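You operate a simulated robot arm through the tools that you are given. There is no shell and no other tool. Be economical: measure what you need, move in short steps, check, and stop when the job is done.

You are at the controls of a simulated two-armed robot. One attempt, no reset.

TASK
Put the purple carton on the test bench away on the fourth board from the bottom of the side rack. Put the blue felt wiper on the third board from the top of the corner rack. Put the green wiping pad on the bottom board of the side rack. Turn the patch box dial to 3. Put the pale green cloth on the shelf under the repair bench. Shut the top lamps drawer. Close the cells drawer. Take the red tin and put it on the third board from the top of the corner rack. Open the tape deck door. Do these in any order. Set down upright: purple carton, red tin.
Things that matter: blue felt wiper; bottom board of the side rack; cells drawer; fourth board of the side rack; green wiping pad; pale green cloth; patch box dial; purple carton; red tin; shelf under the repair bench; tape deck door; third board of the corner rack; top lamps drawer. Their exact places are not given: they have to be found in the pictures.

It is judged by the outcome, as a careful person would: the job done as asked, and still so three seconds after it is handed in. It fails if anything else is knocked over, pushed out of place, dropped, spilled or broken. Flat cloth is picked up by pressing the open fingertips on it (5 to 10 N) and closing them slowly along it; thin cloth reads only 2 to 8 mm in the jaws.

THE ROBOT
Two 7-joint arms with four-finger grippers on one trunk, on a base that drives. Base frame: it is fixed to the floor where the robot stands at the start and does not move with it; the origin is under the middle of the robot, x ahead of it, y to its left, z up; the surface under the hand at the start is at about z = 820. Units: mm, rad, N and s.
The left shoulder is at the start at [40, 181, 1157], the right one opposite. With the tool pointing down near the work surface each hand reaches from about 320 to 840 mm from the robot's upright axis, wherever it stands, measured 20 degrees to its own side. Places, roughly: blue felt wiper (6x9x5 cm) [500, -400, 800]; bottom board of the side rack [4900, 1200, 100]; cells drawer [4700, -800, 200]; fourth board of the side rack [4900, 1200, 1300]; green wiping pad (10x6x5 cm) [1600, -500, 800]; pale green cloth (22x15x5 cm) [3400, -100, 800]; patch box dial [2000, -700, 900]; purple carton [500, -250, 750]; red tin [3750, -2250, 750]; shelf under the repair bench [1900, -600, 200]; tape deck door [2600, -700, 900]; third board of the corner rack [100, -2300, 900]; top lamps drawer [4600, -200, 900]. Payload 3.67 kg a hand.
The TCP of each hand is the grasp point between the finger pads, 28 mm short of the fingertips. In the tool frame z runs along the fingers and y along their closing line. Largest opening 112 mm; the body of the gripper starts 73 mm behind the TCP.
Orientation is told as [roll, pitch, yaw] about the base's x, y, z axes, in that order, counted from this pose: with the fingers straight down and closing along the base's y, the tool's x points along the base's -x, its y along +y and its z along -z.

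THE INTERFACE
- The arms move only by the tool step_arm. It takes "left_increments", "right_increments" or both (then of equal length, played together; a hand with none holds still); each is a list of rows, each a list of 7 numbers: the shift along the base's x, y, z in units of 20 mm (1.0 is 20 mm), then the turn, a rotation vector about the base's x, y, z in units of 6 degrees (1.0 is 6 degrees), then the finger opening in mm, from 0 to 112. In form: [[dx, dy, dz, wx, wy, wz, grip], ...]. A call has 1 to 12 rows; each row shifts and turns the commanded pose from where the row before left it. A call with a number of a shift or a turn outside -1 to 1 is refused whole. A row lasts 0.2 s, in which the tool goes at most 50 mm and 0.15 rad; a call with a longer step from one row to the next is refused whole, and so is a gripper value outside its range. A pose out of reach is approached as far as the arm can. The call stops where the force on the tool passes 40 N (or 10 N more than at its start, if that is more) or the arm is blocked; 0.2 s more then pass. The fingers move at their own pace and stop on an object; they squeeze with about 21 N. The grip force told is the motor's: it shows also when the fingers shut on nothing. Time passes only in rows, and 0.2 s behind the last, so rows that do not move let the fingers close. It gives the time, the measured TCP pose, the force on the tool (base axes), the opening and the grip force at its end, in the units of the frame above (readings bear some noise), with the torque about the TCP (base axes, N m) and any sound that the robot's microphone picked up.
- Cameras (640 x 400 px; columns grow to the right, rows downward): "scene" is now at [87.3, -50.8, 1378.6]; the picture's right is [-0.61, -0.80, 0.00], its down [-0.51, 0.39, -0.77] and it looks along [0.61, -0.46, -0.64] (base axes); focal length 295 px, centre (320, 200). "left" rides on the left gripper at [60, 18, -104] in its tool frame; the picture's right is [-0.29, 0.96, 0.00], its down [-0.80, -0.24, -0.55] and it looks along [-0.53, -0.16, 0.83] (tool axes); focal length 234 px, centre (320, 200). "right" rides on the right gripper at [60, -18, -104] in its tool frame; the picture's right is [0.29, 0.96, 0.00], its down [-0.80, 0.24, -0.55] and it looks along [-0.53, 0.16, 0.83] (tool axes); focal length 234 px, centre (320, 200).
- snapshot(camera): a new picture of that camera. It takes no simulated time.
- raise_lower(by): slides the trunk up (or, below 0, down) by that many mm; the arms and the scene camera ride with it, the base frame stays. It gives what a move gives, with no picture.
- drive_base(legs): drives the robot by 1 to 6 legs, each [ahead, left, turn to the left] in mm, mm and rad, along the robot's own axes; the way and the turn of a leg run together, so that a leg with both is an arc; at most 1500 mm and 3.142 rad a leg. The arms and the cameras ride along, it lands a little off, and it stops where it bumps. It gives what a move gives.
- turn_head(pan, tilt): turns the head with the scene camera to pan (to the left, within 1.501 rad either way) and tilt (down, from -0.506 to 1.204), counted from straight ahead of the robot. It gives what a move gives.
- locate(camera, pixels): there is no depth. For up to 12 entries [column, row, z] of the newest picture of that camera ("zoom" is the newest enlarged one), the place [x, y] in the base frame at which the ray of that pixel passes the height z, good to about 3 mm. It takes no simulated time.
- zoom(camera, box): a new picture of the part [left, top, right, bottom] of that camera's present view, enlarged. It takes no simulated time.
- job_done(): hands the job in; it is judged then, once.

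Keep the steps short. Do not move on a guess: measure, check each grasp and each placing, and mend mistakes. In all there are 138 turns and 160 pictures (those below and enlarged ones count). Leave the grippers open and the arms clear of the work at the hand-in unless told otherwise, and finish with a single line.

The tools are called after "Request:" by a JSON object that holds its "api" and its "payload". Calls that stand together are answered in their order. step_arm: Moves the arms, as the interface text tells. Its arguments: {"type":"object","properties":{"left_increments":{"type":"array","items":{"type":"array","items":{"type":"number"}}},"right_increments":{"type":"array","items":{"type":"array","items":{"type":"number"}}}},"required":[]} The other tools are called the same way: raise_lower (by) slides the trunk up or down; drive_base (legs) drives the base; turn_head (pan, tilt) turns the head that bears the scene camera; snapshot (camera) takes a picture; locate (camera, pixels) gives the place at which the rays of pixels pass given heights; zoom (camera, box) takes an enlarged picture of a part of a camera's view; job_done () hands the job in.

At the start:

```text
clock: 0.0
left_eef_pos: [504.4, -53.2, 1080.1]
left_orientation: [0.001, 0.0, 0.002]
left_force: [0.4, -0.5, 0.8]
left_torque: [0.01, 0.0, 0.02]
left_opening: 112.0
left_gripper_force: 0.1
right_eef_pos: [418.6, -536.3, 1123.3]
right_orientation: [0.001, 0.0, 0.001]
right_force: [-0.2, -0.2, -0.9]
right_torque: [0.06, -0.03, -0.03]
right_opening: 111.7
right_gripper_force: 0.1
trunk travel left (down, up): [-278.0, 236.0]
robot x, y, heading: [-2.4, 0.9, 0.002]
head pan, tilt: [-0.649, 0.698]
```

scene: 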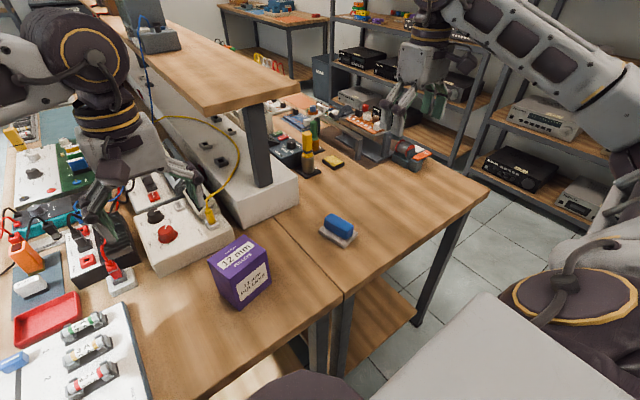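
right: 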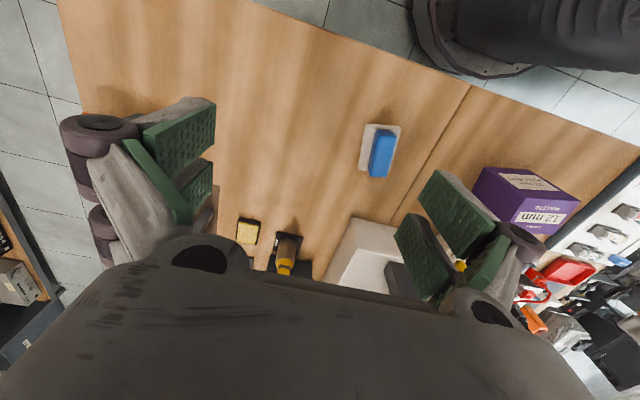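
left: 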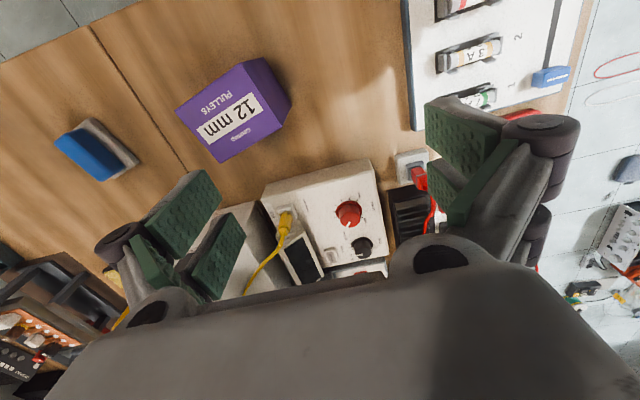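

I see the blue wiper at about (339,228) and the purple carton at about (240,275). First I measure both.

Request:
{"api": "locate", "payload": {"camera": "scene", "pixels": [[338, 240, 820], [338, 226, 850], [321, 232, 820], [350, 247, 820], [232, 308, 820], [270, 281, 820], [217, 283, 820], [208, 258, 900], [252, 236, 900], [268, 264, 900], [222, 276, 900]]}}

Request:
{"api": "zoom", "payload": {"camera": "scene", "box": [180, 180, 380, 320]}}

Request:
{"api": "locate", "payload": {"camera": "left", "pixels": [[218, 163, 820], [291, 100, 820], [205, 137, 820], [174, 110, 900], [247, 60, 900], [265, 58, 900], [97, 180, 820], [140, 158, 820]]}}

```text
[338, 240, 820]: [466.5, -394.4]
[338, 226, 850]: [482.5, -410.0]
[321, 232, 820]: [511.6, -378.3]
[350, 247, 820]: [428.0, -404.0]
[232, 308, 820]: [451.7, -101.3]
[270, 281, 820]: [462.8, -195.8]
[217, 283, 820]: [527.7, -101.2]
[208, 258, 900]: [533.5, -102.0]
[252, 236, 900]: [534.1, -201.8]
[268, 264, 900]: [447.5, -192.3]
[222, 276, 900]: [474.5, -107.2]
```

```text
2.86 times, centred on (280, 250) of scene
```

zoom: 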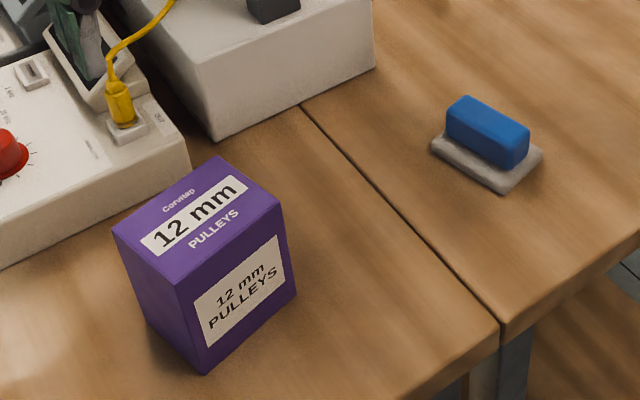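

```text
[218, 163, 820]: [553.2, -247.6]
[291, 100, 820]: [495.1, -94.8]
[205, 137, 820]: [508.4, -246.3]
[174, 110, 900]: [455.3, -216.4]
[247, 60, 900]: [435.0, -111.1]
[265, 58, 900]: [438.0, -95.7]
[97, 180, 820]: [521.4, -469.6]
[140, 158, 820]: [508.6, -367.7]
```

Heights need checking, so I zoom in on the carton and wiper from both wrist cameras.

Request:
{"api": "zoom", "payload": {"camera": "left", "box": [40, 30, 300, 193]}}

Request:
{"api": "zoom", "payload": {"camera": "right", "box": [340, 100, 600, 263]}}

```text
2.45 times, centred on (170, 112) of left
```

zoom: 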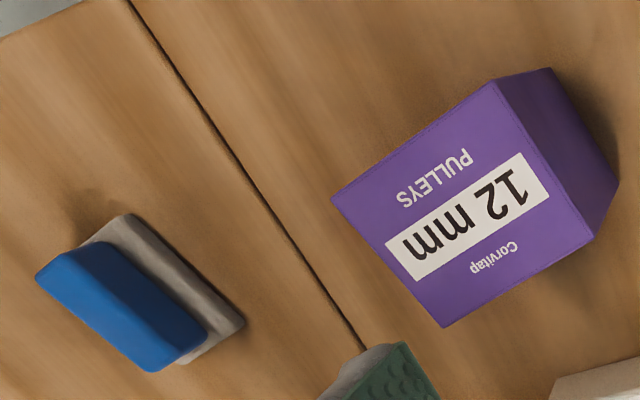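

```text
2.45 times, centred on (470, 182) of right
```

zoom: 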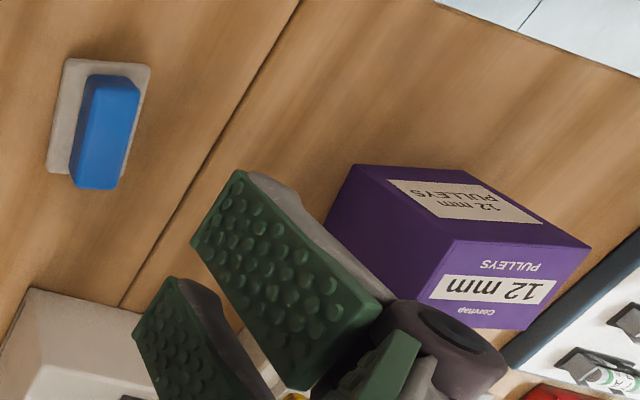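

Now triangulating the carton's top corners and bottom corner between the two cameras.

Request:
{"api": "locate", "payload": {"camera": "scene", "pixels": [[267, 251, 900], [267, 251, 930], [231, 279, 900], [231, 279, 930], [207.6, 261.2, 900], [207.6, 261.2, 930], [244.3, 234.3, 900], [244.3, 234.3, 930], [240.5, 311, 800], [240.5, 311, 820]]}}

Request:
{"api": "locate", "payload": {"camera": "left", "pixels": [[174.5, 111.2, 900], [174.5, 111.2, 930], [241.1, 63.2, 900], [241.1, 63.2, 930], [281, 128.3, 900], [281, 128.3, 930], [220, 163.6, 900], [220, 163.6, 930], [264, 58, 800], [264, 58, 820], [139, 162, 800], [139, 162, 820]]}}

Request:
{"api": "locate", "payload": {"camera": "right", "pixels": [[365.5, 124, 820], [400.7, 127, 820], [358.6, 171, 820], [375, 131, 850], [397, 135, 850], [369, 173, 850], [386, 177, 850], [365.5, 124, 800], [400.7, 127, 800]]}}

Request:
{"api": "locate", "payload": {"camera": "scene", "pixels": [[318.5, 234, 800], [318.5, 234, 820], [344, 248.5, 800], [344, 248.5, 820], [357.5, 234, 800], [357.5, 234, 820]]}}

```text
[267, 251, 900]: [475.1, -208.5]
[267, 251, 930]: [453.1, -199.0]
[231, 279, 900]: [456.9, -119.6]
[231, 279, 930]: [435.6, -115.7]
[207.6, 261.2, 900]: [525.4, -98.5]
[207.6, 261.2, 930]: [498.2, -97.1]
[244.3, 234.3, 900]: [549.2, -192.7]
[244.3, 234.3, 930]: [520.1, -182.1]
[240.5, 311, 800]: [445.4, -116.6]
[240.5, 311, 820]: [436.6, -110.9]
```

```text
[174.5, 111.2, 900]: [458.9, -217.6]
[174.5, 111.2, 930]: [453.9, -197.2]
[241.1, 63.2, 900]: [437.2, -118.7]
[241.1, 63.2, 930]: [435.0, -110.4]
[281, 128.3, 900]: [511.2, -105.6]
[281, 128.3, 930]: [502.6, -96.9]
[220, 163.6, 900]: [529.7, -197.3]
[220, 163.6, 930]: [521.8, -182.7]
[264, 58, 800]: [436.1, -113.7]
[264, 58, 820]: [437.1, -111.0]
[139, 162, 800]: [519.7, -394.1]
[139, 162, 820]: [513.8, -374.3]
```

```text
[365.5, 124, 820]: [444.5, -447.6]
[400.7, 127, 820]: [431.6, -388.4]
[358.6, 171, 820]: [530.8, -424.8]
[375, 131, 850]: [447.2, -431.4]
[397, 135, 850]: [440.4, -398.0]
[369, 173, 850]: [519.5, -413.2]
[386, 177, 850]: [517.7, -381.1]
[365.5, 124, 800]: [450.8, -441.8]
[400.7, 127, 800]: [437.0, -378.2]
```

```text
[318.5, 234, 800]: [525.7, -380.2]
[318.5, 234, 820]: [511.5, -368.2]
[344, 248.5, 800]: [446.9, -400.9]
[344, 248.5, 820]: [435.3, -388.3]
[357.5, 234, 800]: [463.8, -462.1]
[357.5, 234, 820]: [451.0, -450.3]
```

Table top is z≈820, the carton's top is at 930 with its centre near (477,-148) and yaw about 12.5°, and the wiper is near (482,-408). Next I look around to learn the layout.

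Request:
{"api": "turn_head", "payload": {"pan": -1.45, "tilt": 0.3}}

Request:
{"api": "snapshot", "payload": {"camera": "scene"}}

Request:
{"api": "turn_head", "payload": {"pan": 0.0, "tilt": 0.25}}

Request:
{"api": "snapshot", "payload": {"camera": "scene"}}

Request:
{"api": "turn_head", "payload": {"pan": 1.0, "tilt": 0.3}}

Request:
{"api": "snapshot", "payload": {"camera": "scene"}}

```text
clock: 1.1
left_eef_pos: [504.8, -52.6, 1080.7]
left_orientation: [0.001, 0.0, 0.002]
left_force: [-0.8, 0.2, 0.0]
left_torque: [-0.01, 0.02, 0.02]
left_opening: 112.0
left_gripper_force: 0.0
right_eef_pos: [419.3, -537.4, 1124.6]
right_orientation: [-0.001, 0.0, 0.001]
right_force: [0.7, -0.3, 0.1]
right_torque: [-0.01, 0.01, 0.0]
right_opening: 112.1
right_gripper_force: 0.1
trunk travel left (down, up): [-278.0, 236.0]
robot x, y, heading: [-0.5, -4.6, -0.002]
head pan, tilt: [-1.45, 0.3]
```

```text
153 pictures are left
```

scene: 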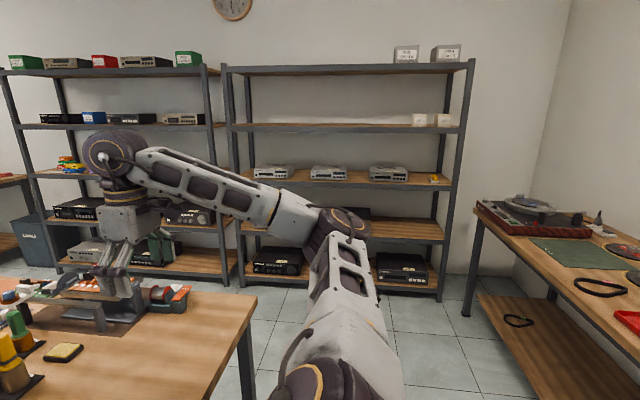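

```text
clock: 2.7
left_eef_pos: [503.5, -53.3, 1079.5]
left_orientation: [-0.001, -0.001, 0.003]
left_force: [-0.3, 0.5, -0.8]
left_torque: [-0.01, -0.03, 0.02]
left_opening: 112.0
left_gripper_force: 0.1
right_eef_pos: [419.8, -536.8, 1125.2]
right_orientation: [-0.001, 0.0, 0.0]
right_force: [-0.6, -0.5, -0.2]
right_torque: [0.0, 0.03, 0.0]
right_opening: 111.9
right_gripper_force: 0.0
trunk travel left (down, up): [-278.0, 236.0]
robot x, y, heading: [-0.5, -3.2, 0.002]
head pan, tilt: [0.0, 0.25]
```

```text
152 pictures are left
```

scene: 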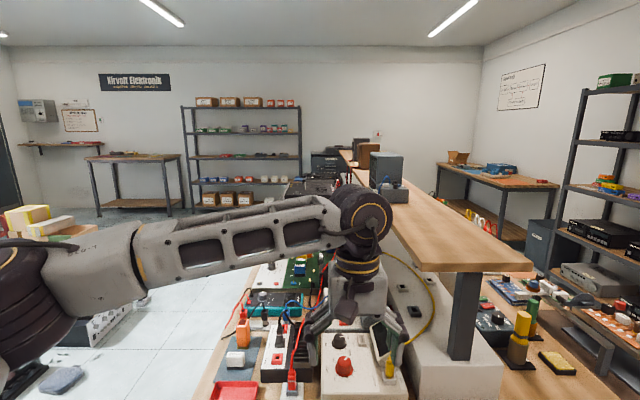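

```text
clock: 4.0
left_eef_pos: [505.3, -53.0, 1080.6]
left_orientation: [-0.002, 0.0, 0.002]
left_force: [0.1, -0.2, 0.1]
left_torque: [0.0, -0.01, -0.01]
left_opening: 112.0
left_gripper_force: 0.0
right_eef_pos: [419.5, -536.3, 1124.2]
right_orientation: [0.001, -0.001, 0.0]
right_force: [0.5, 0.7, 0.4]
right_torque: [-0.01, -0.01, 0.02]
right_opening: 112.1
right_gripper_force: 0.0
trunk travel left (down, up): [-278.0, 236.0]
robot x, y, heading: [0.5, -0.2, 0.002]
head pan, tilt: [1.0, 0.3]
```

```text
151 pictures are left
```

scene: 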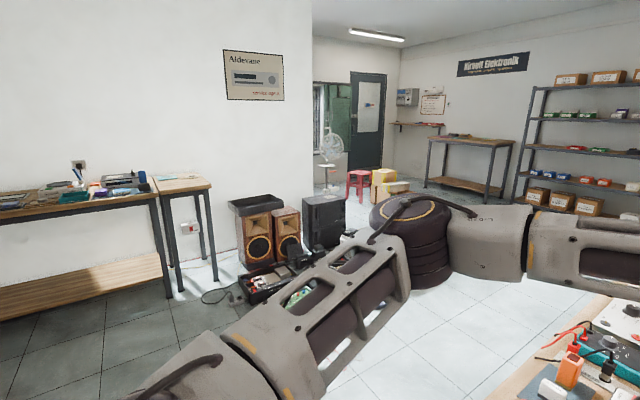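

Layout is clear: the central double bench runs along +x, the corner rack is to my right (5 boards), and the side rack is on the far wall. I shift the base right and slightly back so the carton suits the left hand and the wiper the right hand.

Request:
{"api": "drive_base", "payload": {"legs": [[-100, 0, 0], [0, -300, 0]]}}

Request:
{"api": "turn_head", "payload": {"pan": 0.0, "tilt": 0.8}}

Request:
{"api": "snapshot", "payload": {"camera": "scene"}}

```text
clock: 6.8
left_eef_pos: [407.7, -356.0, 1078.7]
left_orientation: [0.001, 0.0, 0.007]
left_force: [-0.6, 0.1, -0.2]
left_torque: [0.0, 0.02, 0.0]
left_opening: 112.4
left_gripper_force: 0.1
right_eef_pos: [325.2, -837.6, 1124.4]
right_orientation: [0.0, 0.001, 0.004]
right_force: [0.2, -0.2, 0.0]
right_torque: [-0.01, 0.02, 0.0]
right_opening: 112.0
right_gripper_force: 0.0
trunk travel left (down, up): [-278.0, 236.0]
robot x, y, heading: [-95.0, -305.3, 0.005]
head pan, tilt: [1.0, 0.3]
```

```text
clock: 8.1
left_eef_pos: [407.8, -354.8, 1080.0]
left_orientation: [-0.001, 0.0, 0.007]
left_force: [0.5, 0.6, 0.4]
left_torque: [0.03, -0.02, 0.01]
left_opening: 111.7
left_gripper_force: 0.1
right_eef_pos: [324.6, -837.2, 1124.6]
right_orientation: [0.0, -0.001, 0.006]
right_force: [-0.1, -0.4, -0.7]
right_torque: [0.02, -0.01, 0.05]
right_opening: 112.1
right_gripper_force: 0.0
trunk travel left (down, up): [-278.0, 236.0]
robot x, y, heading: [-100.2, -306.4, 0.012]
head pan, tilt: [0.0, 0.799]
```

```text
150 pictures are left
```

scene: 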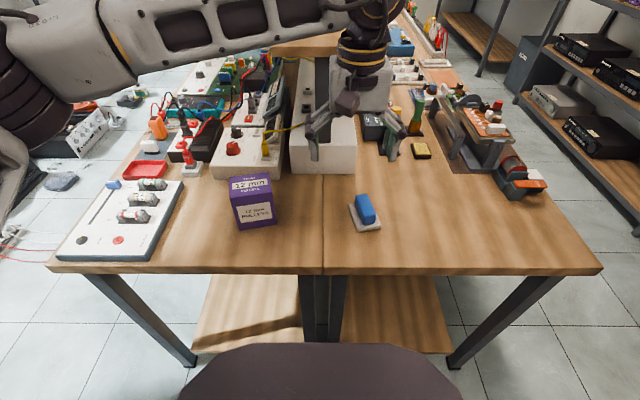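

The left hand is at (408,-355). I move it to a pre-grasp in front of the carton (pitch -60°, yaw 12°), and start bringing the right hand in likewise.

Request:
{"api": "step_arm", "payload": {"left_increments": [[-0.17, 0.76, -0.3, 0, -1, 0, 112], [-0.17, 0.76, -0.3, 0, -1, 0, 112], [-0.17, 0.76, -0.3, 0, -1, 0, 112], [-0.17, 0.76, -0.3, 0, -1, 0, 112], [-0.17, 0.76, -0.5, 0, -1, 0, 112], [-0.17, 0.76, -0.6, 0, -1, 0, 112], [-0.17, 0.76, -0.6, 0, -1, 0, 112], [-0.17, 0.76, -0.6, 0, -1, 0, 112], [-0.17, 0.76, -0.6, 0, -1, 0, 112], [-0.17, 0.76, -0.6, 0, -1, 0, 112], [-0.17, 0.76, -0.6, 0, 0, 1, 112], [-0.17, 0.76, -0.6, 0, 0, 1, 112]], "right_increments": [[0.1, 0.7, -0.3, 0, -1, 0, 112], [0.1, 0.7, -0.3, 0, -1, 0, 112], [0.1, 0.7, -0.3, 0, -1, 0, 112], [0.1, 0.7, -0.3, 0, -1, 0, 112], [0.1, 0.7, -0.3, 0, -1, 0, 112], [0.1, 0.7, -0.3, 0, -1, 0, 112], [0.1, 0.7, -0.3, 0, -1, 0, 112], [0.1, 0.7, -0.3, 0, -1, 0, 112], [0.1, 0.7, -0.3, 0, -1, 0, 112], [0.1, 0.7, -0.3, 0, -1, 0, 112], [0.1, 0.7, -0.3, 0, 0, 1, 112], [0.1, 0.7, -0.3, 0, 0, 1, 112]]}}

Request:
{"api": "snapshot", "payload": {"camera": "left"}}

```text
clock: 10.7
left_eef_pos: [372.8, -174.7, 962.1]
left_orientation: [-0.013, -1.047, 0.225]
left_force: [0.5, -0.4, -0.9]
left_torque: [-0.01, -0.01, -0.01]
left_opening: 112.0
left_gripper_force: 0.1
left hand out of reach, approached as far as the arm can: row 10
right_eef_pos: [388.9, -697.0, 1059.8]
right_orientation: [-0.007, -1.047, 0.22]
right_force: [0.4, 1.1, 0.4]
right_torque: [-0.03, -0.04, -0.01]
right_opening: 112.1
right_gripper_force: 0.0
right hand out of reach, approached as far as the arm can: row 8, 9, 10
trunk travel left (down, up): [-278.0, 236.0]
robot x, y, heading: [-101.4, -303.6, 0.009]
head pan, tilt: [0.0, 0.799]
```

```text
149 pictures are left
```

left: 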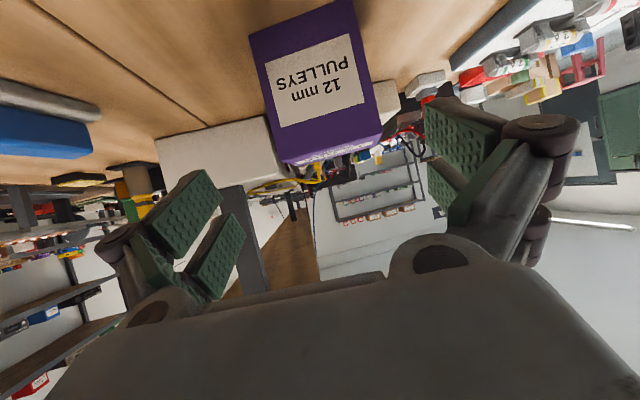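

The jaws straddle the carton line. I advance the left hand to the carton and close.

Request:
{"api": "step_arm", "payload": {"left_increments": [[0.87, 0.22, -0.575, 0, 0, 0, 112], [0.87, 0.22, -0.575, 0, 0, 0, 112], [0.87, 0.22, -0.575, 0, 0, 0, 112], [0.87, 0.22, -0.575, 0, 0, 0, 112], [0.87, 0.22, -0.575, 0, 0, 0, 112], [0.87, 0.22, -0.575, 0, 0, 0, 112], [0, 0, 0, 0, 0, 0, 60], [0, 0, 0, 0, 0, 0, 60], [0, 0, 0, 0, 0, 0, 60]]}}

Request:
{"api": "snapshot", "payload": {"camera": "scene"}}

```text
clock: 12.7
left_eef_pos: [475.4, -148.4, 893.6]
left_orientation: [-0.012, -1.05, 0.224]
left_force: [-0.4, 1.5, 9.0]
left_torque: [0.63, -0.07, 0.03]
left_opening: 89.9
left_gripper_force: 20.4
right_eef_pos: [388.8, -697.5, 1058.6]
right_orientation: [-0.008, -1.046, 0.219]
right_force: [0.0, 0.7, 1.2]
right_torque: [-0.01, -0.02, -0.01]
right_opening: 111.9
right_gripper_force: 0.0
trunk travel left (down, up): [-278.0, 236.0]
robot x, y, heading: [-97.7, -301.6, 0.005]
head pan, tilt: [0.0, 0.799]
```

```text
148 pictures are left
```

scene: 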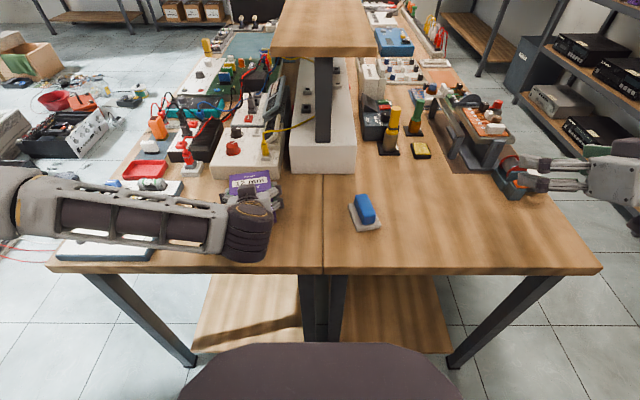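

Carton held at 90 mm. I lift it 200 mm while the right hand moves toward the wiper.

Request:
{"api": "step_arm", "payload": {"left_increments": [[0, 0, 0.5, 0, 0, 0, 60], [0, 0, 1, 0, 0, 0, 60], [0, 0, 1, 0, 0, 0, 60], [0, 0, 1, 0, 0, 0, 60], [0, 0, 1, 0, 0, 0, 60], [0, 0, 1, 0, 0, 0, 60], [0, 0, 1, 0, 0, 0, 60], [0, 0, 1, 0, 0, 0, 60], [0, 0, 1, 0, 0, 0, 60], [0, 0.5, 0, 0, 0, 0, 60], [0, 0.5, 0, 0, 0, 0, 60], [0, 0, 0, 0, 0, 0, 60]], "right_increments": [[-0.07, 1, -0.5, 0, 0, 0, 112], [-0.07, 1, -0.5, 0, 0, 0, 112], [-0.07, 1, -0.6, 0, 0, 0, 112], [-0.07, 1, -0.6, 0, 0, 0, 112], [-0.07, 1, -0.6, 0, 0, 0, 112], [-0.07, 1, -0.6, 0, 0, 0, 112], [-0.07, 1, -0.6, 0, 0, 0, 112], [-0.07, 1, -0.6, 0, 0, 0, 112], [-0.07, 1, -0.6, 0, 0, 0, 112], [-0.07, 1, -0.6, 0, 0, 0, 112], [-0.07, 1, -0.6, 0, 0, 0, 112], [-0.07, 1, -0.6, 0, 0, 0, 112]]}}

Request:
{"api": "snapshot", "payload": {"camera": "right"}}

Request:
{"api": "snapshot", "payload": {"camera": "scene"}}

```text
clock: 15.3
left_eef_pos: [476.4, -131.5, 1061.5]
left_orientation: [-0.01, -1.049, 0.222]
left_force: [-0.1, -0.5, -3.1]
left_torque: [-0.02, 0.03, -0.01]
left_opening: 89.8
left_gripper_force: 21.0
right_eef_pos: [413.5, -534.6, 950.5]
right_orientation: [-0.01, -1.047, 0.219]
right_force: [0.8, 0.2, -0.5]
right_torque: [-0.01, -0.01, -0.01]
right_opening: 112.1
right_gripper_force: 0.1
right hand out of reach, approached as far as the arm can: row 2, 3, 4, 5, 6, 7, 10, 11, 12
trunk travel left (down, up): [-278.0, 236.0]
robot x, y, heading: [-99.2, -305.4, 0.005]
head pan, tilt: [0.0, 0.799]
```

```text
147 pictures are left
```

right: 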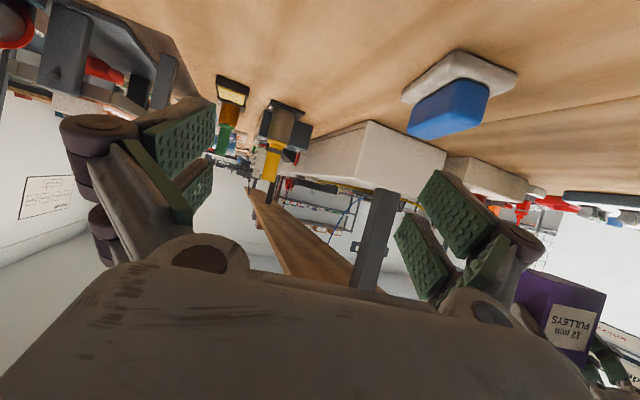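

```text
146 pictures are left
```

scene: 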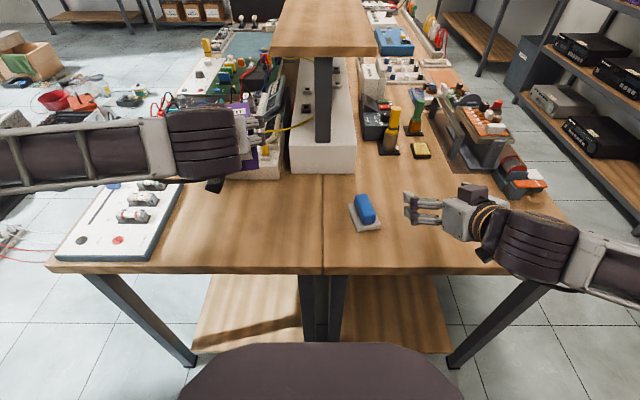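

The right arm is too close in to reach the pre-grasp, so I back the base 150 mm and shift left 120 mm.

Request:
{"api": "drive_base", "payload": {"legs": [[-160, 0, 0], [0, 120, 0]]}}

Request:
{"api": "snapshot", "payload": {"camera": "right"}}

```text
clock: 17.6
left_eef_pos: [312.1, -11.2, 1060.4]
left_orientation: [-0.013, -1.048, 0.228]
left_force: [-0.5, 0.6, -1.9]
left_torque: [-0.01, 0.03, -0.01]
left_opening: 89.7
left_gripper_force: 21.4
right_eef_pos: [252.2, -414.4, 950.0]
right_orientation: [-0.01, -1.048, 0.222]
right_force: [-0.2, 0.0, -0.7]
right_torque: [-0.01, 0.02, -0.04]
right_opening: 112.3
right_gripper_force: 0.1
trunk travel left (down, up): [-278.0, 236.0]
robot x, y, heading: [-260.0, -183.3, 0.009]
head pan, tilt: [0.0, 0.799]
```

```text
145 pictures are left
```

right: 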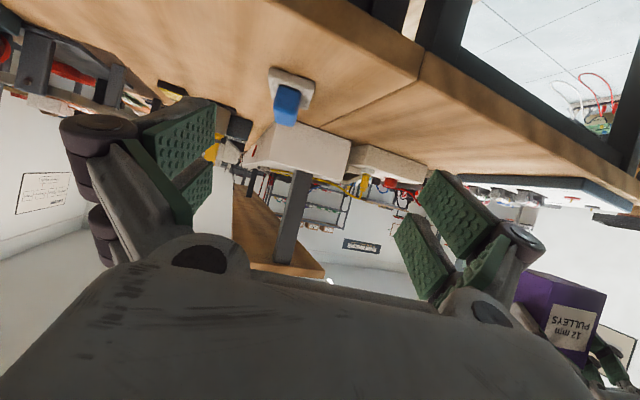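

I move the right hand to the pre-grasp point and look.

Request:
{"api": "step_arm", "payload": {"right_increments": [[1, -0.16, -0.27, 0, 0, 0, 112], [1, -0.16, -0.27, 0, 0, 0, 112], [1, -0.16, -0.28, 0, 0, 0, 112], [1, -0.16, -0.28, 0, 0, 0, 112], [1, -0.16, -0.28, 0, 0, 0, 112], [0.95, -0.16, -0.28, 0, 0, 0, 112], [0.9, 0.2, -0.54, 0, 0, 0, 112], [0.9, 0.2, -0.54, 0, 0, 0, 112]]}}

Request:
{"api": "snapshot", "payload": {"camera": "right"}}

Request:
{"api": "zoom", "payload": {"camera": "scene", "box": [270, 130, 470, 255]}}

```text
clock: 19.4
left_eef_pos: [313.6, -12.8, 1060.6]
left_orientation: [-0.013, -1.045, 0.225]
left_force: [-0.4, -0.1, -1.7]
left_torque: [-0.04, 0.02, -0.02]
left_opening: 89.7
left_gripper_force: 21.6
right_eef_pos: [407.8, -428.5, 895.8]
right_orientation: [-0.009, -1.047, 0.222]
right_force: [0.3, 0.5, -0.5]
right_torque: [-0.02, 0.0, -0.01]
right_opening: 111.9
right_gripper_force: 0.0
trunk travel left (down, up): [-278.0, 236.0]
robot x, y, heading: [-261.7, -185.8, 0.01]
head pan, tilt: [0.0, 0.799]
```

```text
144 pictures are left
```

right: 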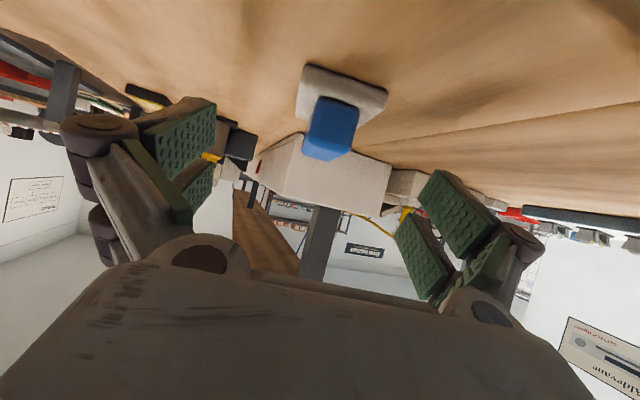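

```text
3.20 times, centred on (370, 192) of scene
```

zoom: 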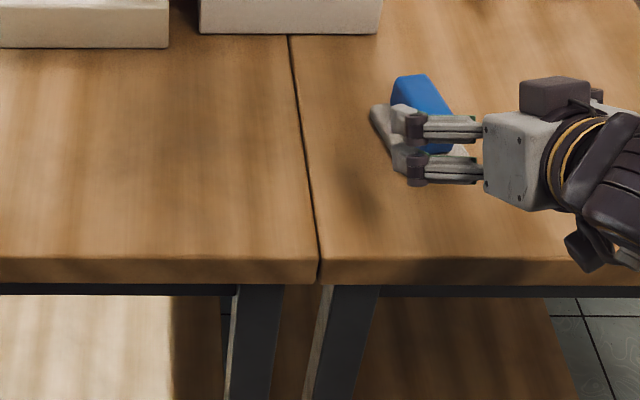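

The wiper is centred between the right jaws. I advance and close on its handle.

Request:
{"api": "step_arm", "payload": {"right_increments": [[0.73, 0.22, -0.43, 0, 0, 0, 112], [0.73, 0.22, -0.43, 0, 0, 0, 112], [0.73, 0.22, -0.43, 0, 0, 0, 112], [0.73, 0.22, -0.43, 0, 0, 0, 112], [0.73, 0.22, -0.43, 0, 0, 0, 112], [0, 0, 0, 0, 0, 0, 20], [0, 0, 0, 0, 0, 0, 20], [0, 0, 0, 0, 0, 0, 20], [0, 0, 0, 0, 0, 0, 20]]}}

Request:
{"api": "zoom", "payload": {"camera": "scene", "box": [300, 110, 460, 210]}}

```text
clock: 21.4
left_eef_pos: [312.2, -10.0, 1061.6]
left_orientation: [-0.013, -1.047, 0.227]
left_force: [0.1, -0.2, -1.9]
left_torque: [0.01, 0.03, -0.01]
left_opening: 90.3
left_gripper_force: 21.1
right_eef_pos: [482.0, -403.8, 855.4]
right_orientation: [-0.007, -1.053, 0.223]
right_force: [-0.2, 4.6, 13.6]
right_torque: [0.63, -0.06, 0.07]
right_opening: 59.7
right_gripper_force: 21.2
trunk travel left (down, up): [-278.0, 236.0]
robot x, y, heading: [-259.0, -186.3, 0.005]
head pan, tilt: [0.0, 0.799]
```

```text
4.00 times, centred on (380, 160) of scene
```

zoom: 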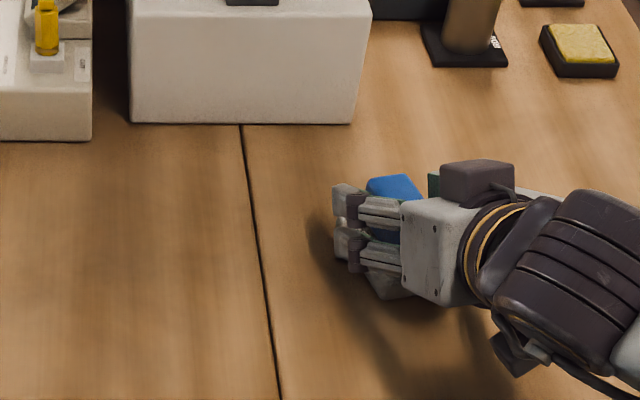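

Closed on the 60 mm pad with 21 N. I lift and check.

Request:
{"api": "step_arm", "payload": {"right_increments": [[0, 0, 0.5, 0, 0, 0, 20], [0, 0, 1, 0, 0, 0, 20], [0, 0, 1, 0, 0, 0, 20], [0, 0, 1, 0, 0, 0, 20], [0, 0, 1, 0, 0, 0, 20], [0, 0, 1, 0, 0, 0, 20], [0, 0, 1, 0, 0, 0, 20], [0, 0, 1, 0, 0, 0, 20], [-1, 0, 0, 0, 0, 0, 20], [-1, 0, 0, 0, 0, 0, 20]]}}

Request:
{"api": "turn_head", "payload": {"pan": -1.45, "tilt": 0.45}}

Request:
{"api": "snapshot", "payload": {"camera": "right"}}

Request:
{"api": "snapshot", "payload": {"camera": "scene"}}

```text
clock: 23.6
left_eef_pos: [312.6, -10.8, 1061.4]
left_orientation: [-0.014, -1.045, 0.224]
left_force: [0.0, -0.7, -2.3]
left_torque: [0.01, 0.03, 0.01]
left_opening: 89.7
left_gripper_force: 20.3
right_eef_pos: [442.0, -407.5, 1001.3]
right_orientation: [-0.007, -1.046, 0.221]
right_force: [0.2, -0.8, -1.2]
right_torque: [0.02, -0.02, -0.01]
right_opening: 59.1
right_gripper_force: 21.2
trunk travel left (down, up): [-278.0, 236.0]
robot x, y, heading: [-259.1, -184.7, 0.009]
head pan, tilt: [0.0, 0.799]
```

```text
clock: 25.2
left_eef_pos: [313.3, -11.8, 1060.8]
left_orientation: [-0.013, -1.047, 0.223]
left_force: [1.1, 0.6, -2.5]
left_torque: [0.02, -0.01, -0.01]
left_opening: 89.9
left_gripper_force: 20.9
right_eef_pos: [442.2, -407.7, 1000.4]
right_orientation: [-0.008, -1.049, 0.221]
right_force: [1.0, -0.2, -0.6]
right_torque: [-0.01, 0.01, -0.03]
right_opening: 59.1
right_gripper_force: 20.8
trunk travel left (down, up): [-278.0, 236.0]
robot x, y, heading: [-260.6, -186.7, 0.007]
head pan, tilt: [-1.45, 0.45]
```

```text
141 pictures are left
```

right: 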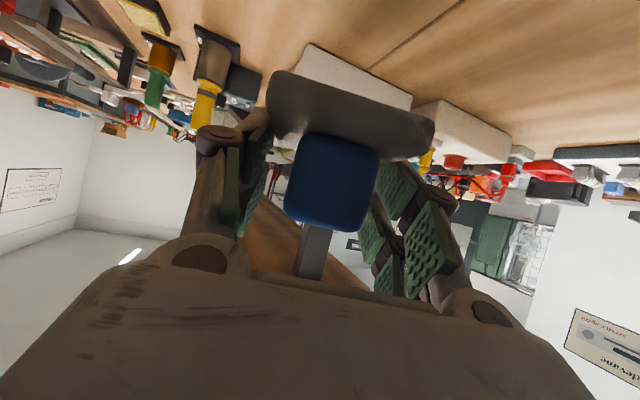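

```text
140 pictures are left
```

scene: 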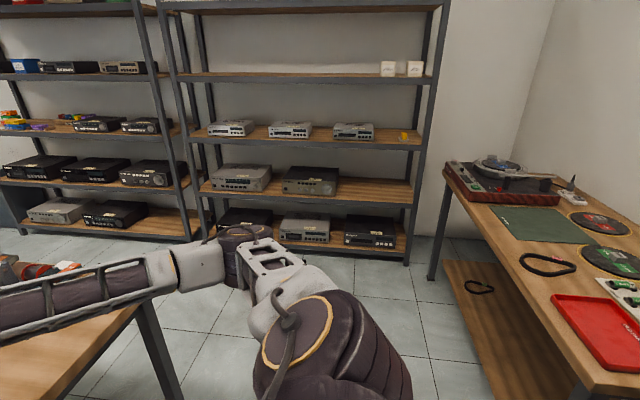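

Both objects are held. The swing path is clear of the bench items, so I turn right to face the corner rack and look.

Request:
{"api": "drive_base", "payload": {"legs": [[0, 0, -1.57]]}}

Request:
{"api": "turn_head", "payload": {"pan": 0, "tilt": 0.35}}

Request:
{"api": "snapshot", "payload": {"camera": "scene"}}

```text
clock: 29.9
left_eef_pos: [-106.8, -765.0, 1061.7]
left_orientation: [-0.013, -1.049, -1.382]
left_force: [-0.3, -0.1, -1.6]
left_torque: [0.01, 0.04, -0.03]
left_opening: 90.0
left_gripper_force: 20.7
right_eef_pos: [-505.9, -879.9, 1000.4]
right_orientation: [-0.007, -1.047, -1.385]
right_force: [0.1, -0.4, -1.2]
right_torque: [-0.02, 0.02, 0.0]
right_opening: 59.1
right_gripper_force: 20.6
trunk travel left (down, up): [-278.0, 236.0]
robot x, y, heading: [-260.1, -184.8, -1.607]
head pan, tilt: [-1.45, 0.45]
```

```text
clock: 31.4
left_eef_pos: [-107.4, -764.6, 1060.7]
left_orientation: [-0.013, -1.047, -1.384]
left_force: [0.5, 0.4, -2.3]
left_torque: [0.03, 0.0, 0.03]
left_opening: 90.0
left_gripper_force: 20.9
right_eef_pos: [-507.1, -880.0, 1000.1]
right_orientation: [-0.009, -1.046, -1.386]
right_force: [-0.4, 0.7, -1.4]
right_torque: [-0.02, 0.01, -0.01]
right_opening: 59.2
right_gripper_force: 20.4
trunk travel left (down, up): [-278.0, 236.0]
robot x, y, heading: [-258.7, -186.3, -1.601]
head pan, tilt: [0.0, 0.351]
```

```text
139 pictures are left
```

scene: 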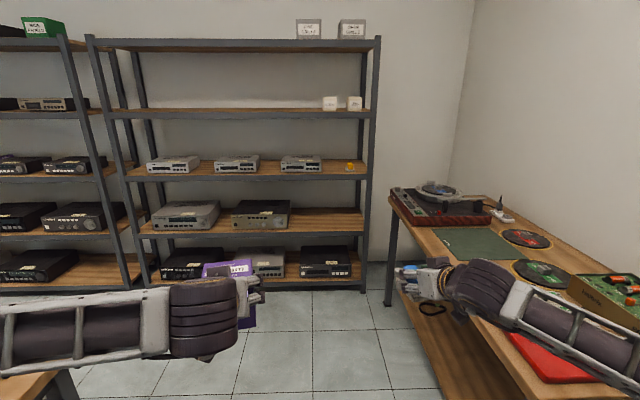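

I measure the rack's front edge by locating the five board edges at candidate heights.

Request:
{"api": "locate", "payload": {"camera": "scene", "pixels": [[130, 181, 880], [130, 181, 900], [130, 181, 930], [368, 176, 880], [368, 176, 900], [368, 176, 930], [364, 288, 50], [364, 290, 0], [360, 279, 100], [365, 233, 500], [120, 50, 1700], [375, 40, 1700]]}}

Request:
{"api": "zoom", "payload": {"camera": "scene", "box": [110, 90, 390, 265]}}

```text
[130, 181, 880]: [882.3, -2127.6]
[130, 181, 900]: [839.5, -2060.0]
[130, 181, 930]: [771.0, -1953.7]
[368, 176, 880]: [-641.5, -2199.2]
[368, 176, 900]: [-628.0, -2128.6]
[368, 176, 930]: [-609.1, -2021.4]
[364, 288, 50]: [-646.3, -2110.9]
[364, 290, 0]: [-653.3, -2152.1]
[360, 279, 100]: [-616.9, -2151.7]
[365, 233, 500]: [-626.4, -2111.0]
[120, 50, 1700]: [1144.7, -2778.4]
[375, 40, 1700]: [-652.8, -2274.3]
```

```text
2.29 times, centred on (250, 178) of scene
```

zoom: 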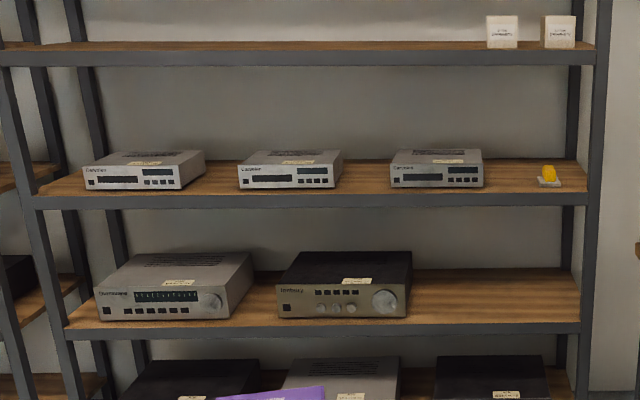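

Request:
{"api": "locate", "payload": {"camera": "scene", "pixels": [[260, 173, 890], [270, 173, 890], [280.5, 173, 890], [280.5, 173, 900], [321.5, 173, 890], [346, 172, 890], [194, 174, 890], [199, 174, 890], [214, 174, 890], [270, 178, 890]]}}

Request:
{"api": "drive_base", "payload": {"legs": [[0, 400, 0], [700, 0, 0.03]]}}

Request:
{"api": "turn_head", "payload": {"pan": -0.2, "tilt": 0.5}}

Request:
{"api": "snapshot", "payload": {"camera": "scene"}}

```text
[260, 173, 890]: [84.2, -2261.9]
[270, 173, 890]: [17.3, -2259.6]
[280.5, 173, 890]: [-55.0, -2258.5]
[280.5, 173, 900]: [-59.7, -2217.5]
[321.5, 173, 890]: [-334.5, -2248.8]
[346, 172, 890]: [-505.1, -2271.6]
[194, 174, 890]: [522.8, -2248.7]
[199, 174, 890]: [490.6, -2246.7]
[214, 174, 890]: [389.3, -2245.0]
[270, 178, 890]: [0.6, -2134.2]
```

```text
clock: 33.7
left_eef_pos: [227.7, -772.5, 1059.3]
left_orientation: [-0.018, -1.043, -1.373]
left_force: [1.4, 0.1, -1.1]
left_torque: [0.01, 0.07, -0.1]
left_opening: 89.9
left_gripper_force: 20.6
right_eef_pos: [-171.4, -886.7, 1000.9]
right_orientation: [-0.014, -1.044, -1.376]
right_force: [1.5, -0.2, -0.4]
right_torque: [0.0, 0.03, -0.03]
right_opening: 59.5
right_gripper_force: 21.5
trunk travel left (down, up): [-278.0, 236.0]
robot x, y, heading: [68.1, -190.8, -1.605]
head pan, tilt: [0.0, 0.351]
stopped in leg 1: the robot was blocked; the commanded pose is now the measured one
```

```text
clock: 34.4
left_eef_pos: [221.9, -773.0, 1060.8]
left_orientation: [-0.009, -1.047, -1.383]
left_force: [0.4, -0.4, -2.1]
left_torque: [0.05, 0.01, -0.01]
left_opening: 89.6
left_gripper_force: 21.2
right_eef_pos: [-178.4, -886.5, 1000.3]
right_orientation: [-0.005, -1.045, -1.386]
right_force: [-0.1, 0.5, -0.7]
right_torque: [0.0, -0.01, 0.04]
right_opening: 59.3
right_gripper_force: 20.7
trunk travel left (down, up): [-278.0, 236.0]
robot x, y, heading: [65.5, -190.4, -1.599]
head pan, tilt: [-0.201, 0.499]
```

```text
137 pictures are left
```

scene: 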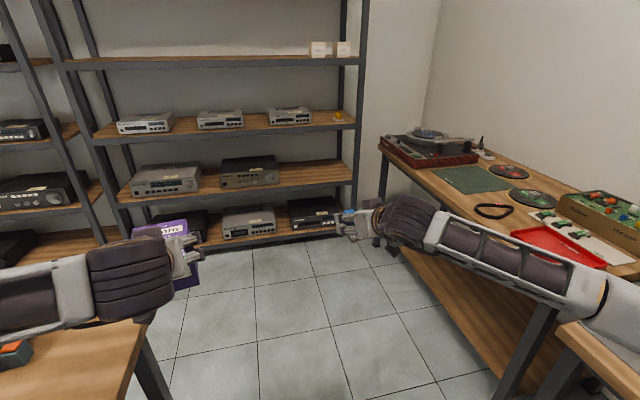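

I bumped the bench sideways. I move away from it, then go forward first before shifting left.

Request:
{"api": "drive_base", "payload": {"legs": [[0, -100, 0.03], [1080, 0, 0]]}}

Request:
{"api": "turn_head", "payload": {"pan": 0.9, "tilt": 0.6}}

Request:
{"api": "snapshot", "payload": {"camera": "scene"}}

```text
clock: 40.8
left_eef_pos: [151.5, -1835.5, 1060.3]
left_orientation: [-0.009, -1.047, -1.341]
left_force: [-0.8, 0.4, -1.2]
left_torque: [0.0, -0.01, 0.01]
left_opening: 90.0
left_gripper_force: 20.5
right_eef_pos: [-243.3, -1966.7, 1000.7]
right_orientation: [-0.006, -1.046, -1.344]
right_force: [-0.2, 0.4, -0.3]
right_torque: [-0.02, 0.01, -0.01]
right_opening: 59.2
right_gripper_force: 21.5
trunk travel left (down, up): [-278.0, 236.0]
robot x, y, heading: [-27.1, -1264.4, -1.556]
head pan, tilt: [-0.201, 0.499]
```

```text
clock: 42.2
left_eef_pos: [151.6, -1836.1, 1061.0]
left_orientation: [-0.011, -1.048, -1.34]
left_force: [0.4, 0.2, -1.7]
left_torque: [0.03, -0.02, 0.01]
left_opening: 89.9
left_gripper_force: 20.9
right_eef_pos: [-242.8, -1966.2, 1000.6]
right_orientation: [-0.007, -1.047, -1.346]
right_force: [0.4, 0.2, -0.4]
right_torque: [-0.03, -0.02, 0.0]
right_opening: 59.2
right_gripper_force: 21.2
trunk travel left (down, up): [-278.0, 236.0]
robot x, y, heading: [-29.5, -1261.6, -1.558]
head pan, tilt: [0.901, 0.6]
```

```text
136 pictures are left
```

scene: 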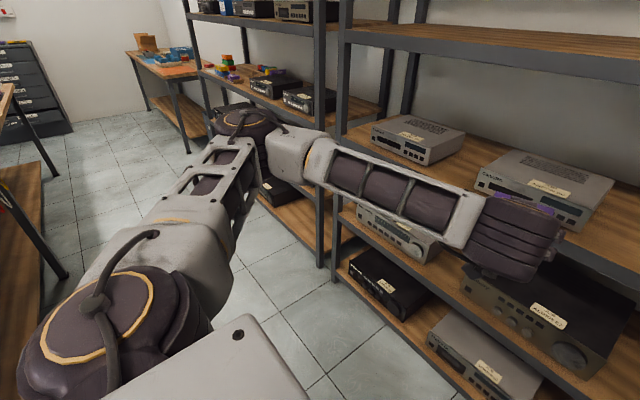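

I look straight at the target gaps.

Request:
{"api": "turn_head", "payload": {"pan": -0.1, "tilt": 0.6}}

Request:
{"api": "snapshot", "payload": {"camera": "scene"}}

```text
clock: 43.4
left_eef_pos: [152.2, -1835.7, 1060.8]
left_orientation: [-0.011, -1.046, -1.34]
left_force: [0.3, -0.2, -1.4]
left_torque: [0.05, 0.02, 0.03]
left_opening: 89.9
left_gripper_force: 21.1
right_eef_pos: [-243.6, -1964.9, 1000.7]
right_orientation: [-0.007, -1.046, -1.344]
right_force: [-0.5, -1.1, -1.4]
right_torque: [0.0, -0.01, -0.01]
right_opening: 59.2
right_gripper_force: 20.3
trunk travel left (down, up): [-278.0, 236.0]
robot x, y, heading: [-26.8, -1263.7, -1.558]
head pan, tilt: [-0.099, 0.6]
```

```text
135 pictures are left
```

scene: 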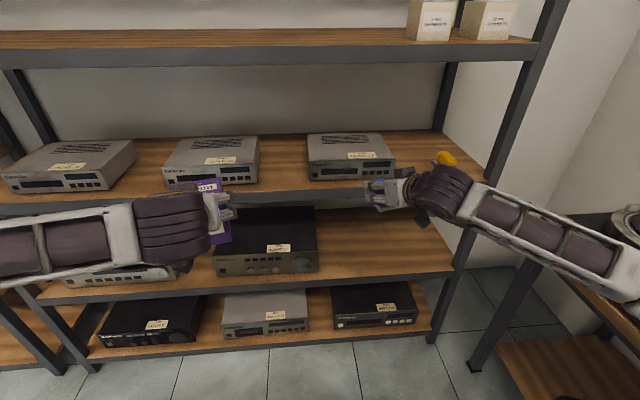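

Request:
{"api": "locate", "payload": {"camera": "scene", "pixels": [[258, 184, 890], [312, 181, 890], [394, 178, 890], [285, 190, 890], [285, 165, 890], [285, 140, 890], [130, 187, 890], [170, 187, 890], [285, 190, 900], [440, 165, 890]]}}

Request:
{"api": "zoom", "payload": {"camera": "scene", "box": [220, 110, 500, 285]}}

```text
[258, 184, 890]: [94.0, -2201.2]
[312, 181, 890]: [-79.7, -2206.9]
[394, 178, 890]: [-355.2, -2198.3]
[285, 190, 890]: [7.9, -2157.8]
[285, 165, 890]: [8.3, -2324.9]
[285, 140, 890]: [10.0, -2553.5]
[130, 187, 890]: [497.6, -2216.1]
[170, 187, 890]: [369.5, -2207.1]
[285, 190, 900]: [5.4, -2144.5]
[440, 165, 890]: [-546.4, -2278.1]
```

```text
2.29 times, centred on (360, 198) of scene
```

zoom: 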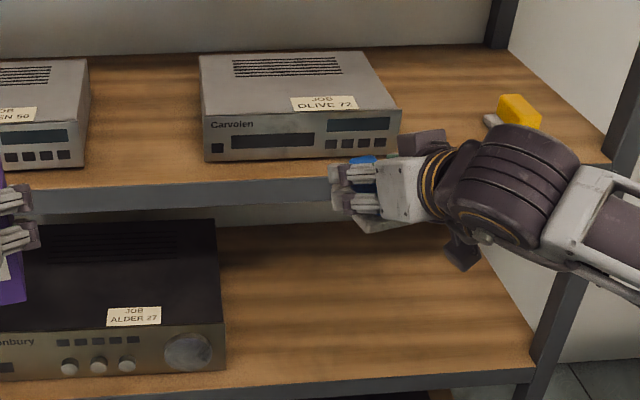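

The gap between the second and third deck spans x≈-80..94, with board z≈890 and front edge y≈-2150. I move the base to line up with it.

Request:
{"api": "drive_base", "payload": {"legs": [[0, 150, 0], [100, 0, 0]]}}

```text
clock: 45.6
left_eef_pos: [301.5, -1930.5, 1059.8]
left_orientation: [-0.013, -1.044, -1.339]
left_force: [-0.4, 0.3, -2.1]
left_torque: [-0.01, -0.02, 0.0]
left_opening: 89.8
left_gripper_force: 21.1
right_eef_pos: [-92.1, -2061.4, 1000.2]
right_orientation: [-0.006, -1.046, -1.341]
right_force: [0.2, -1.0, -1.5]
right_torque: [-0.03, -0.01, 0.02]
right_opening: 59.1
right_gripper_force: 21.1
trunk travel left (down, up): [-278.0, 236.0]
robot x, y, heading: [124.8, -1358.2, -1.558]
head pan, tilt: [-0.099, 0.6]
```

Request:
{"api": "step_arm", "payload": {"right_increments": [[0.97, 0, 0, 0, 0, -1, 20], [0.97, 0, 0, 0, 0, -1, 20], [0.97, 0, 0, 0, 0, 0, 20], [0.97, 0, 0, 0, 0, 0, 20], [0.97, -0.5, 0, 0, 0, 0, 20], [0, -1, 0, 0, 0, 0, 20], [0, -1, 0, 0, 0, 0, 20], [0, -1, 0, 0, 0, 0, 20], [0, -1, 0, 0, 0, 0, 20], [0, -1, 0, 0, 0, 0, 20], [0, -1, 0, 0, 0, 0, 20], [0, -1, 0, 0, 0, 0, 20]]}}

Request:
{"api": "zoom", "payload": {"camera": "scene", "box": [200, 90, 480, 265]}}

Request:
{"api": "snapshot", "payload": {"camera": "right"}}

```text
clock: 48.2
left_eef_pos: [301.7, -1930.4, 1060.3]
left_orientation: [-0.011, -1.045, -1.339]
left_force: [0.2, 0.0, -1.2]
left_torque: [0.01, 0.02, -0.01]
left_opening: 89.9
left_gripper_force: 21.3
right_eef_pos: [5.7, -2210.0, 1000.6]
right_orientation: [-0.006, -1.045, -1.549]
right_force: [-0.5, 0.1, -0.2]
right_torque: [0.0, 0.02, 0.03]
right_opening: 59.4
right_gripper_force: 20.7
trunk travel left (down, up): [-278.0, 236.0]
robot x, y, heading: [121.3, -1359.2, -1.553]
head pan, tilt: [-0.099, 0.6]
```

```text
2.29 times, centred on (340, 178) of scene
```

zoom: 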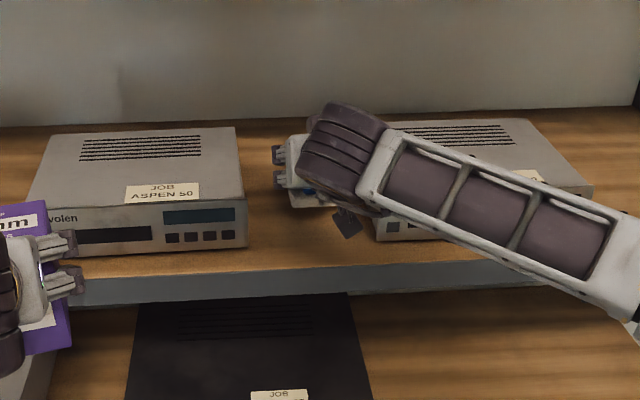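

```text
132 pictures are left
```

right: 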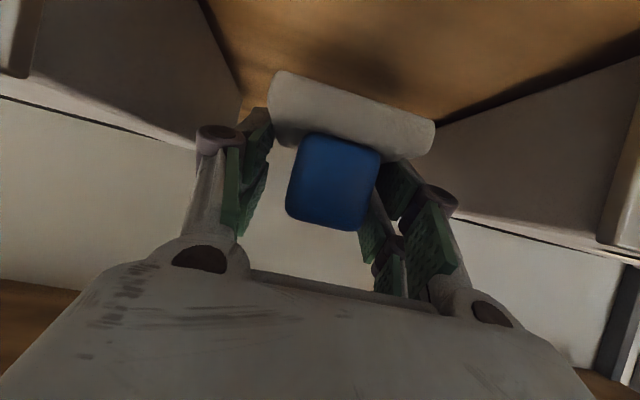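

In the gap and the forearm is in front of the rack. I lower to just above the board.

Request:
{"api": "step_arm", "payload": {"right_increments": [[0, -0.3, -0.85, 0, 0, 0, 20], [0, -0.3, -0.85, 0, 0, 0, 20], [0, 0, -0.85, 0, 0, 0, 20], [0, 0, -0.7, 0, 0, 0, 20], [0, 0, -0.2, 0, 0, 0, 20], [0, 0, 0, 0, 0, 0, 20]]}}

Request:
{"api": "snapshot", "payload": {"camera": "right"}}

```text
clock: 49.2
left_eef_pos: [301.5, -1931.0, 1060.9]
left_orientation: [-0.012, -1.047, -1.342]
left_force: [-0.7, -0.3, -2.2]
left_torque: [0.05, 0.0, 0.0]
left_opening: 89.8
left_gripper_force: 21.1
right_eef_pos: [5.0, -2228.1, 955.3]
right_orientation: [0.001, -1.072, -1.555]
right_force: [-0.5, 7.9, 17.2]
right_torque: [0.56, 0.51, -0.26]
right_opening: 59.5
right_gripper_force: 20.6
trunk travel left (down, up): [-278.0, 236.0]
robot x, y, heading: [125.9, -1359.4, -1.557]
head pan, tilt: [-0.099, 0.6]
stopped in row 5 (right hand): the force on the tool passed its limit at 43 N (the readings are from after the stop); the commanded pose is now the measured one
```

```text
131 pictures are left
```

right: 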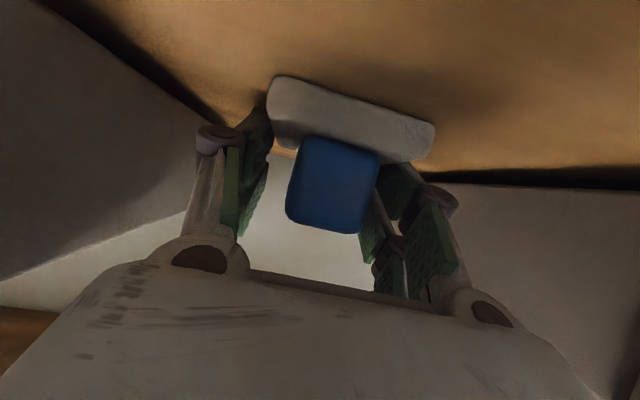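

Contact came at TCP z 955, higher than expected. I check what touches.

Request:
{"api": "zoom", "payload": {"camera": "scene", "box": [250, 120, 410, 220]}}

Request:
{"api": "zoom", "payload": {"camera": "right", "box": [200, 30, 480, 205]}}

Request:
{"api": "locate", "payload": {"camera": "right", "pixels": [[210, 122, 890], [210, 122, 920], [10, 10, 890], [450, 184, 890], [450, 184, 920], [640, 190, 920]]}}

```text
4.00 times, centred on (330, 170) of scene
```

zoom: 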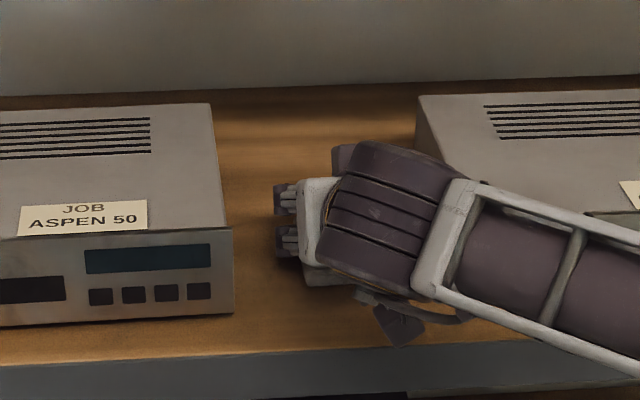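

```text
2.29 times, centred on (340, 118) of right
```

zoom: 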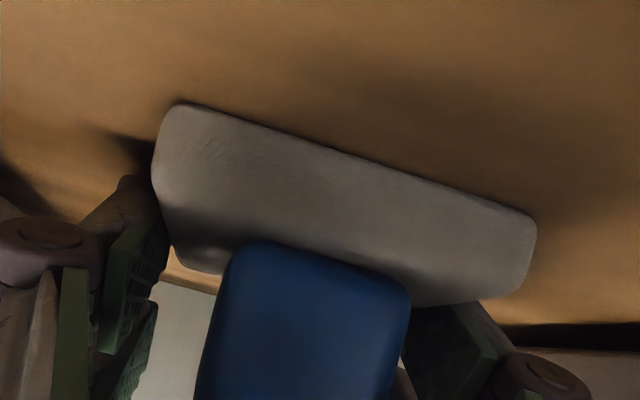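

```text
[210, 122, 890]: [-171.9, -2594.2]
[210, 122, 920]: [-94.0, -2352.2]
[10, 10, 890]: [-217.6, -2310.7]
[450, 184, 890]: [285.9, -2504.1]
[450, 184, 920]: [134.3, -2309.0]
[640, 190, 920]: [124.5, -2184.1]
```

The deck edges only agree with a board height near 918, so the wiper is on the board. I open the fingers to 85 mm and withdraw back along the tool axis.

Request:
{"api": "step_arm", "payload": {"right_increments": [[0, 0, 0.1, 0, 0, 0, 59], [0, 0, 0, 0, 0, 0, 66], [0, 0, 0, 0, 0, 0, 85], [0, 0, 0, 0, 0, 0, 85]]}}

Request:
{"api": "snapshot", "payload": {"camera": "right"}}

```text
clock: 50.2
left_eef_pos: [302.6, -1930.1, 1060.4]
left_orientation: [-0.011, -1.048, -1.338]
left_force: [-0.7, 0.4, -1.9]
left_torque: [0.03, -0.02, 0.01]
left_opening: 90.0
left_gripper_force: 20.9
right_eef_pos: [4.3, -2228.0, 950.2]
right_orientation: [0.0, -1.066, -1.556]
right_force: [1.0, -5.0, 9.3]
right_torque: [-0.17, 0.21, 0.11]
right_opening: 85.5
right_gripper_force: 0.0
trunk travel left (down, up): [-278.0, 236.0]
robot x, y, heading: [121.6, -1357.2, -1.56]
head pan, tilt: [-0.099, 0.6]
```

```text
128 pictures are left
```

right: 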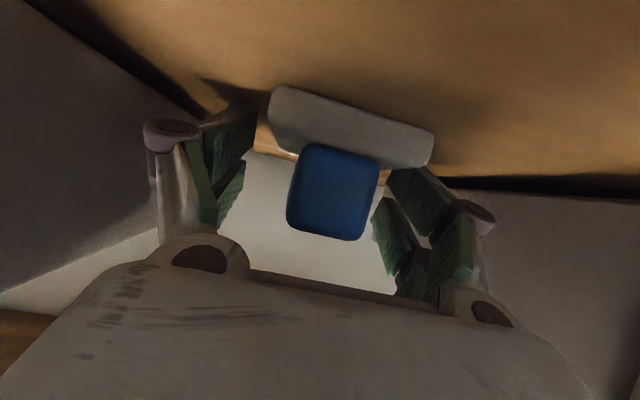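

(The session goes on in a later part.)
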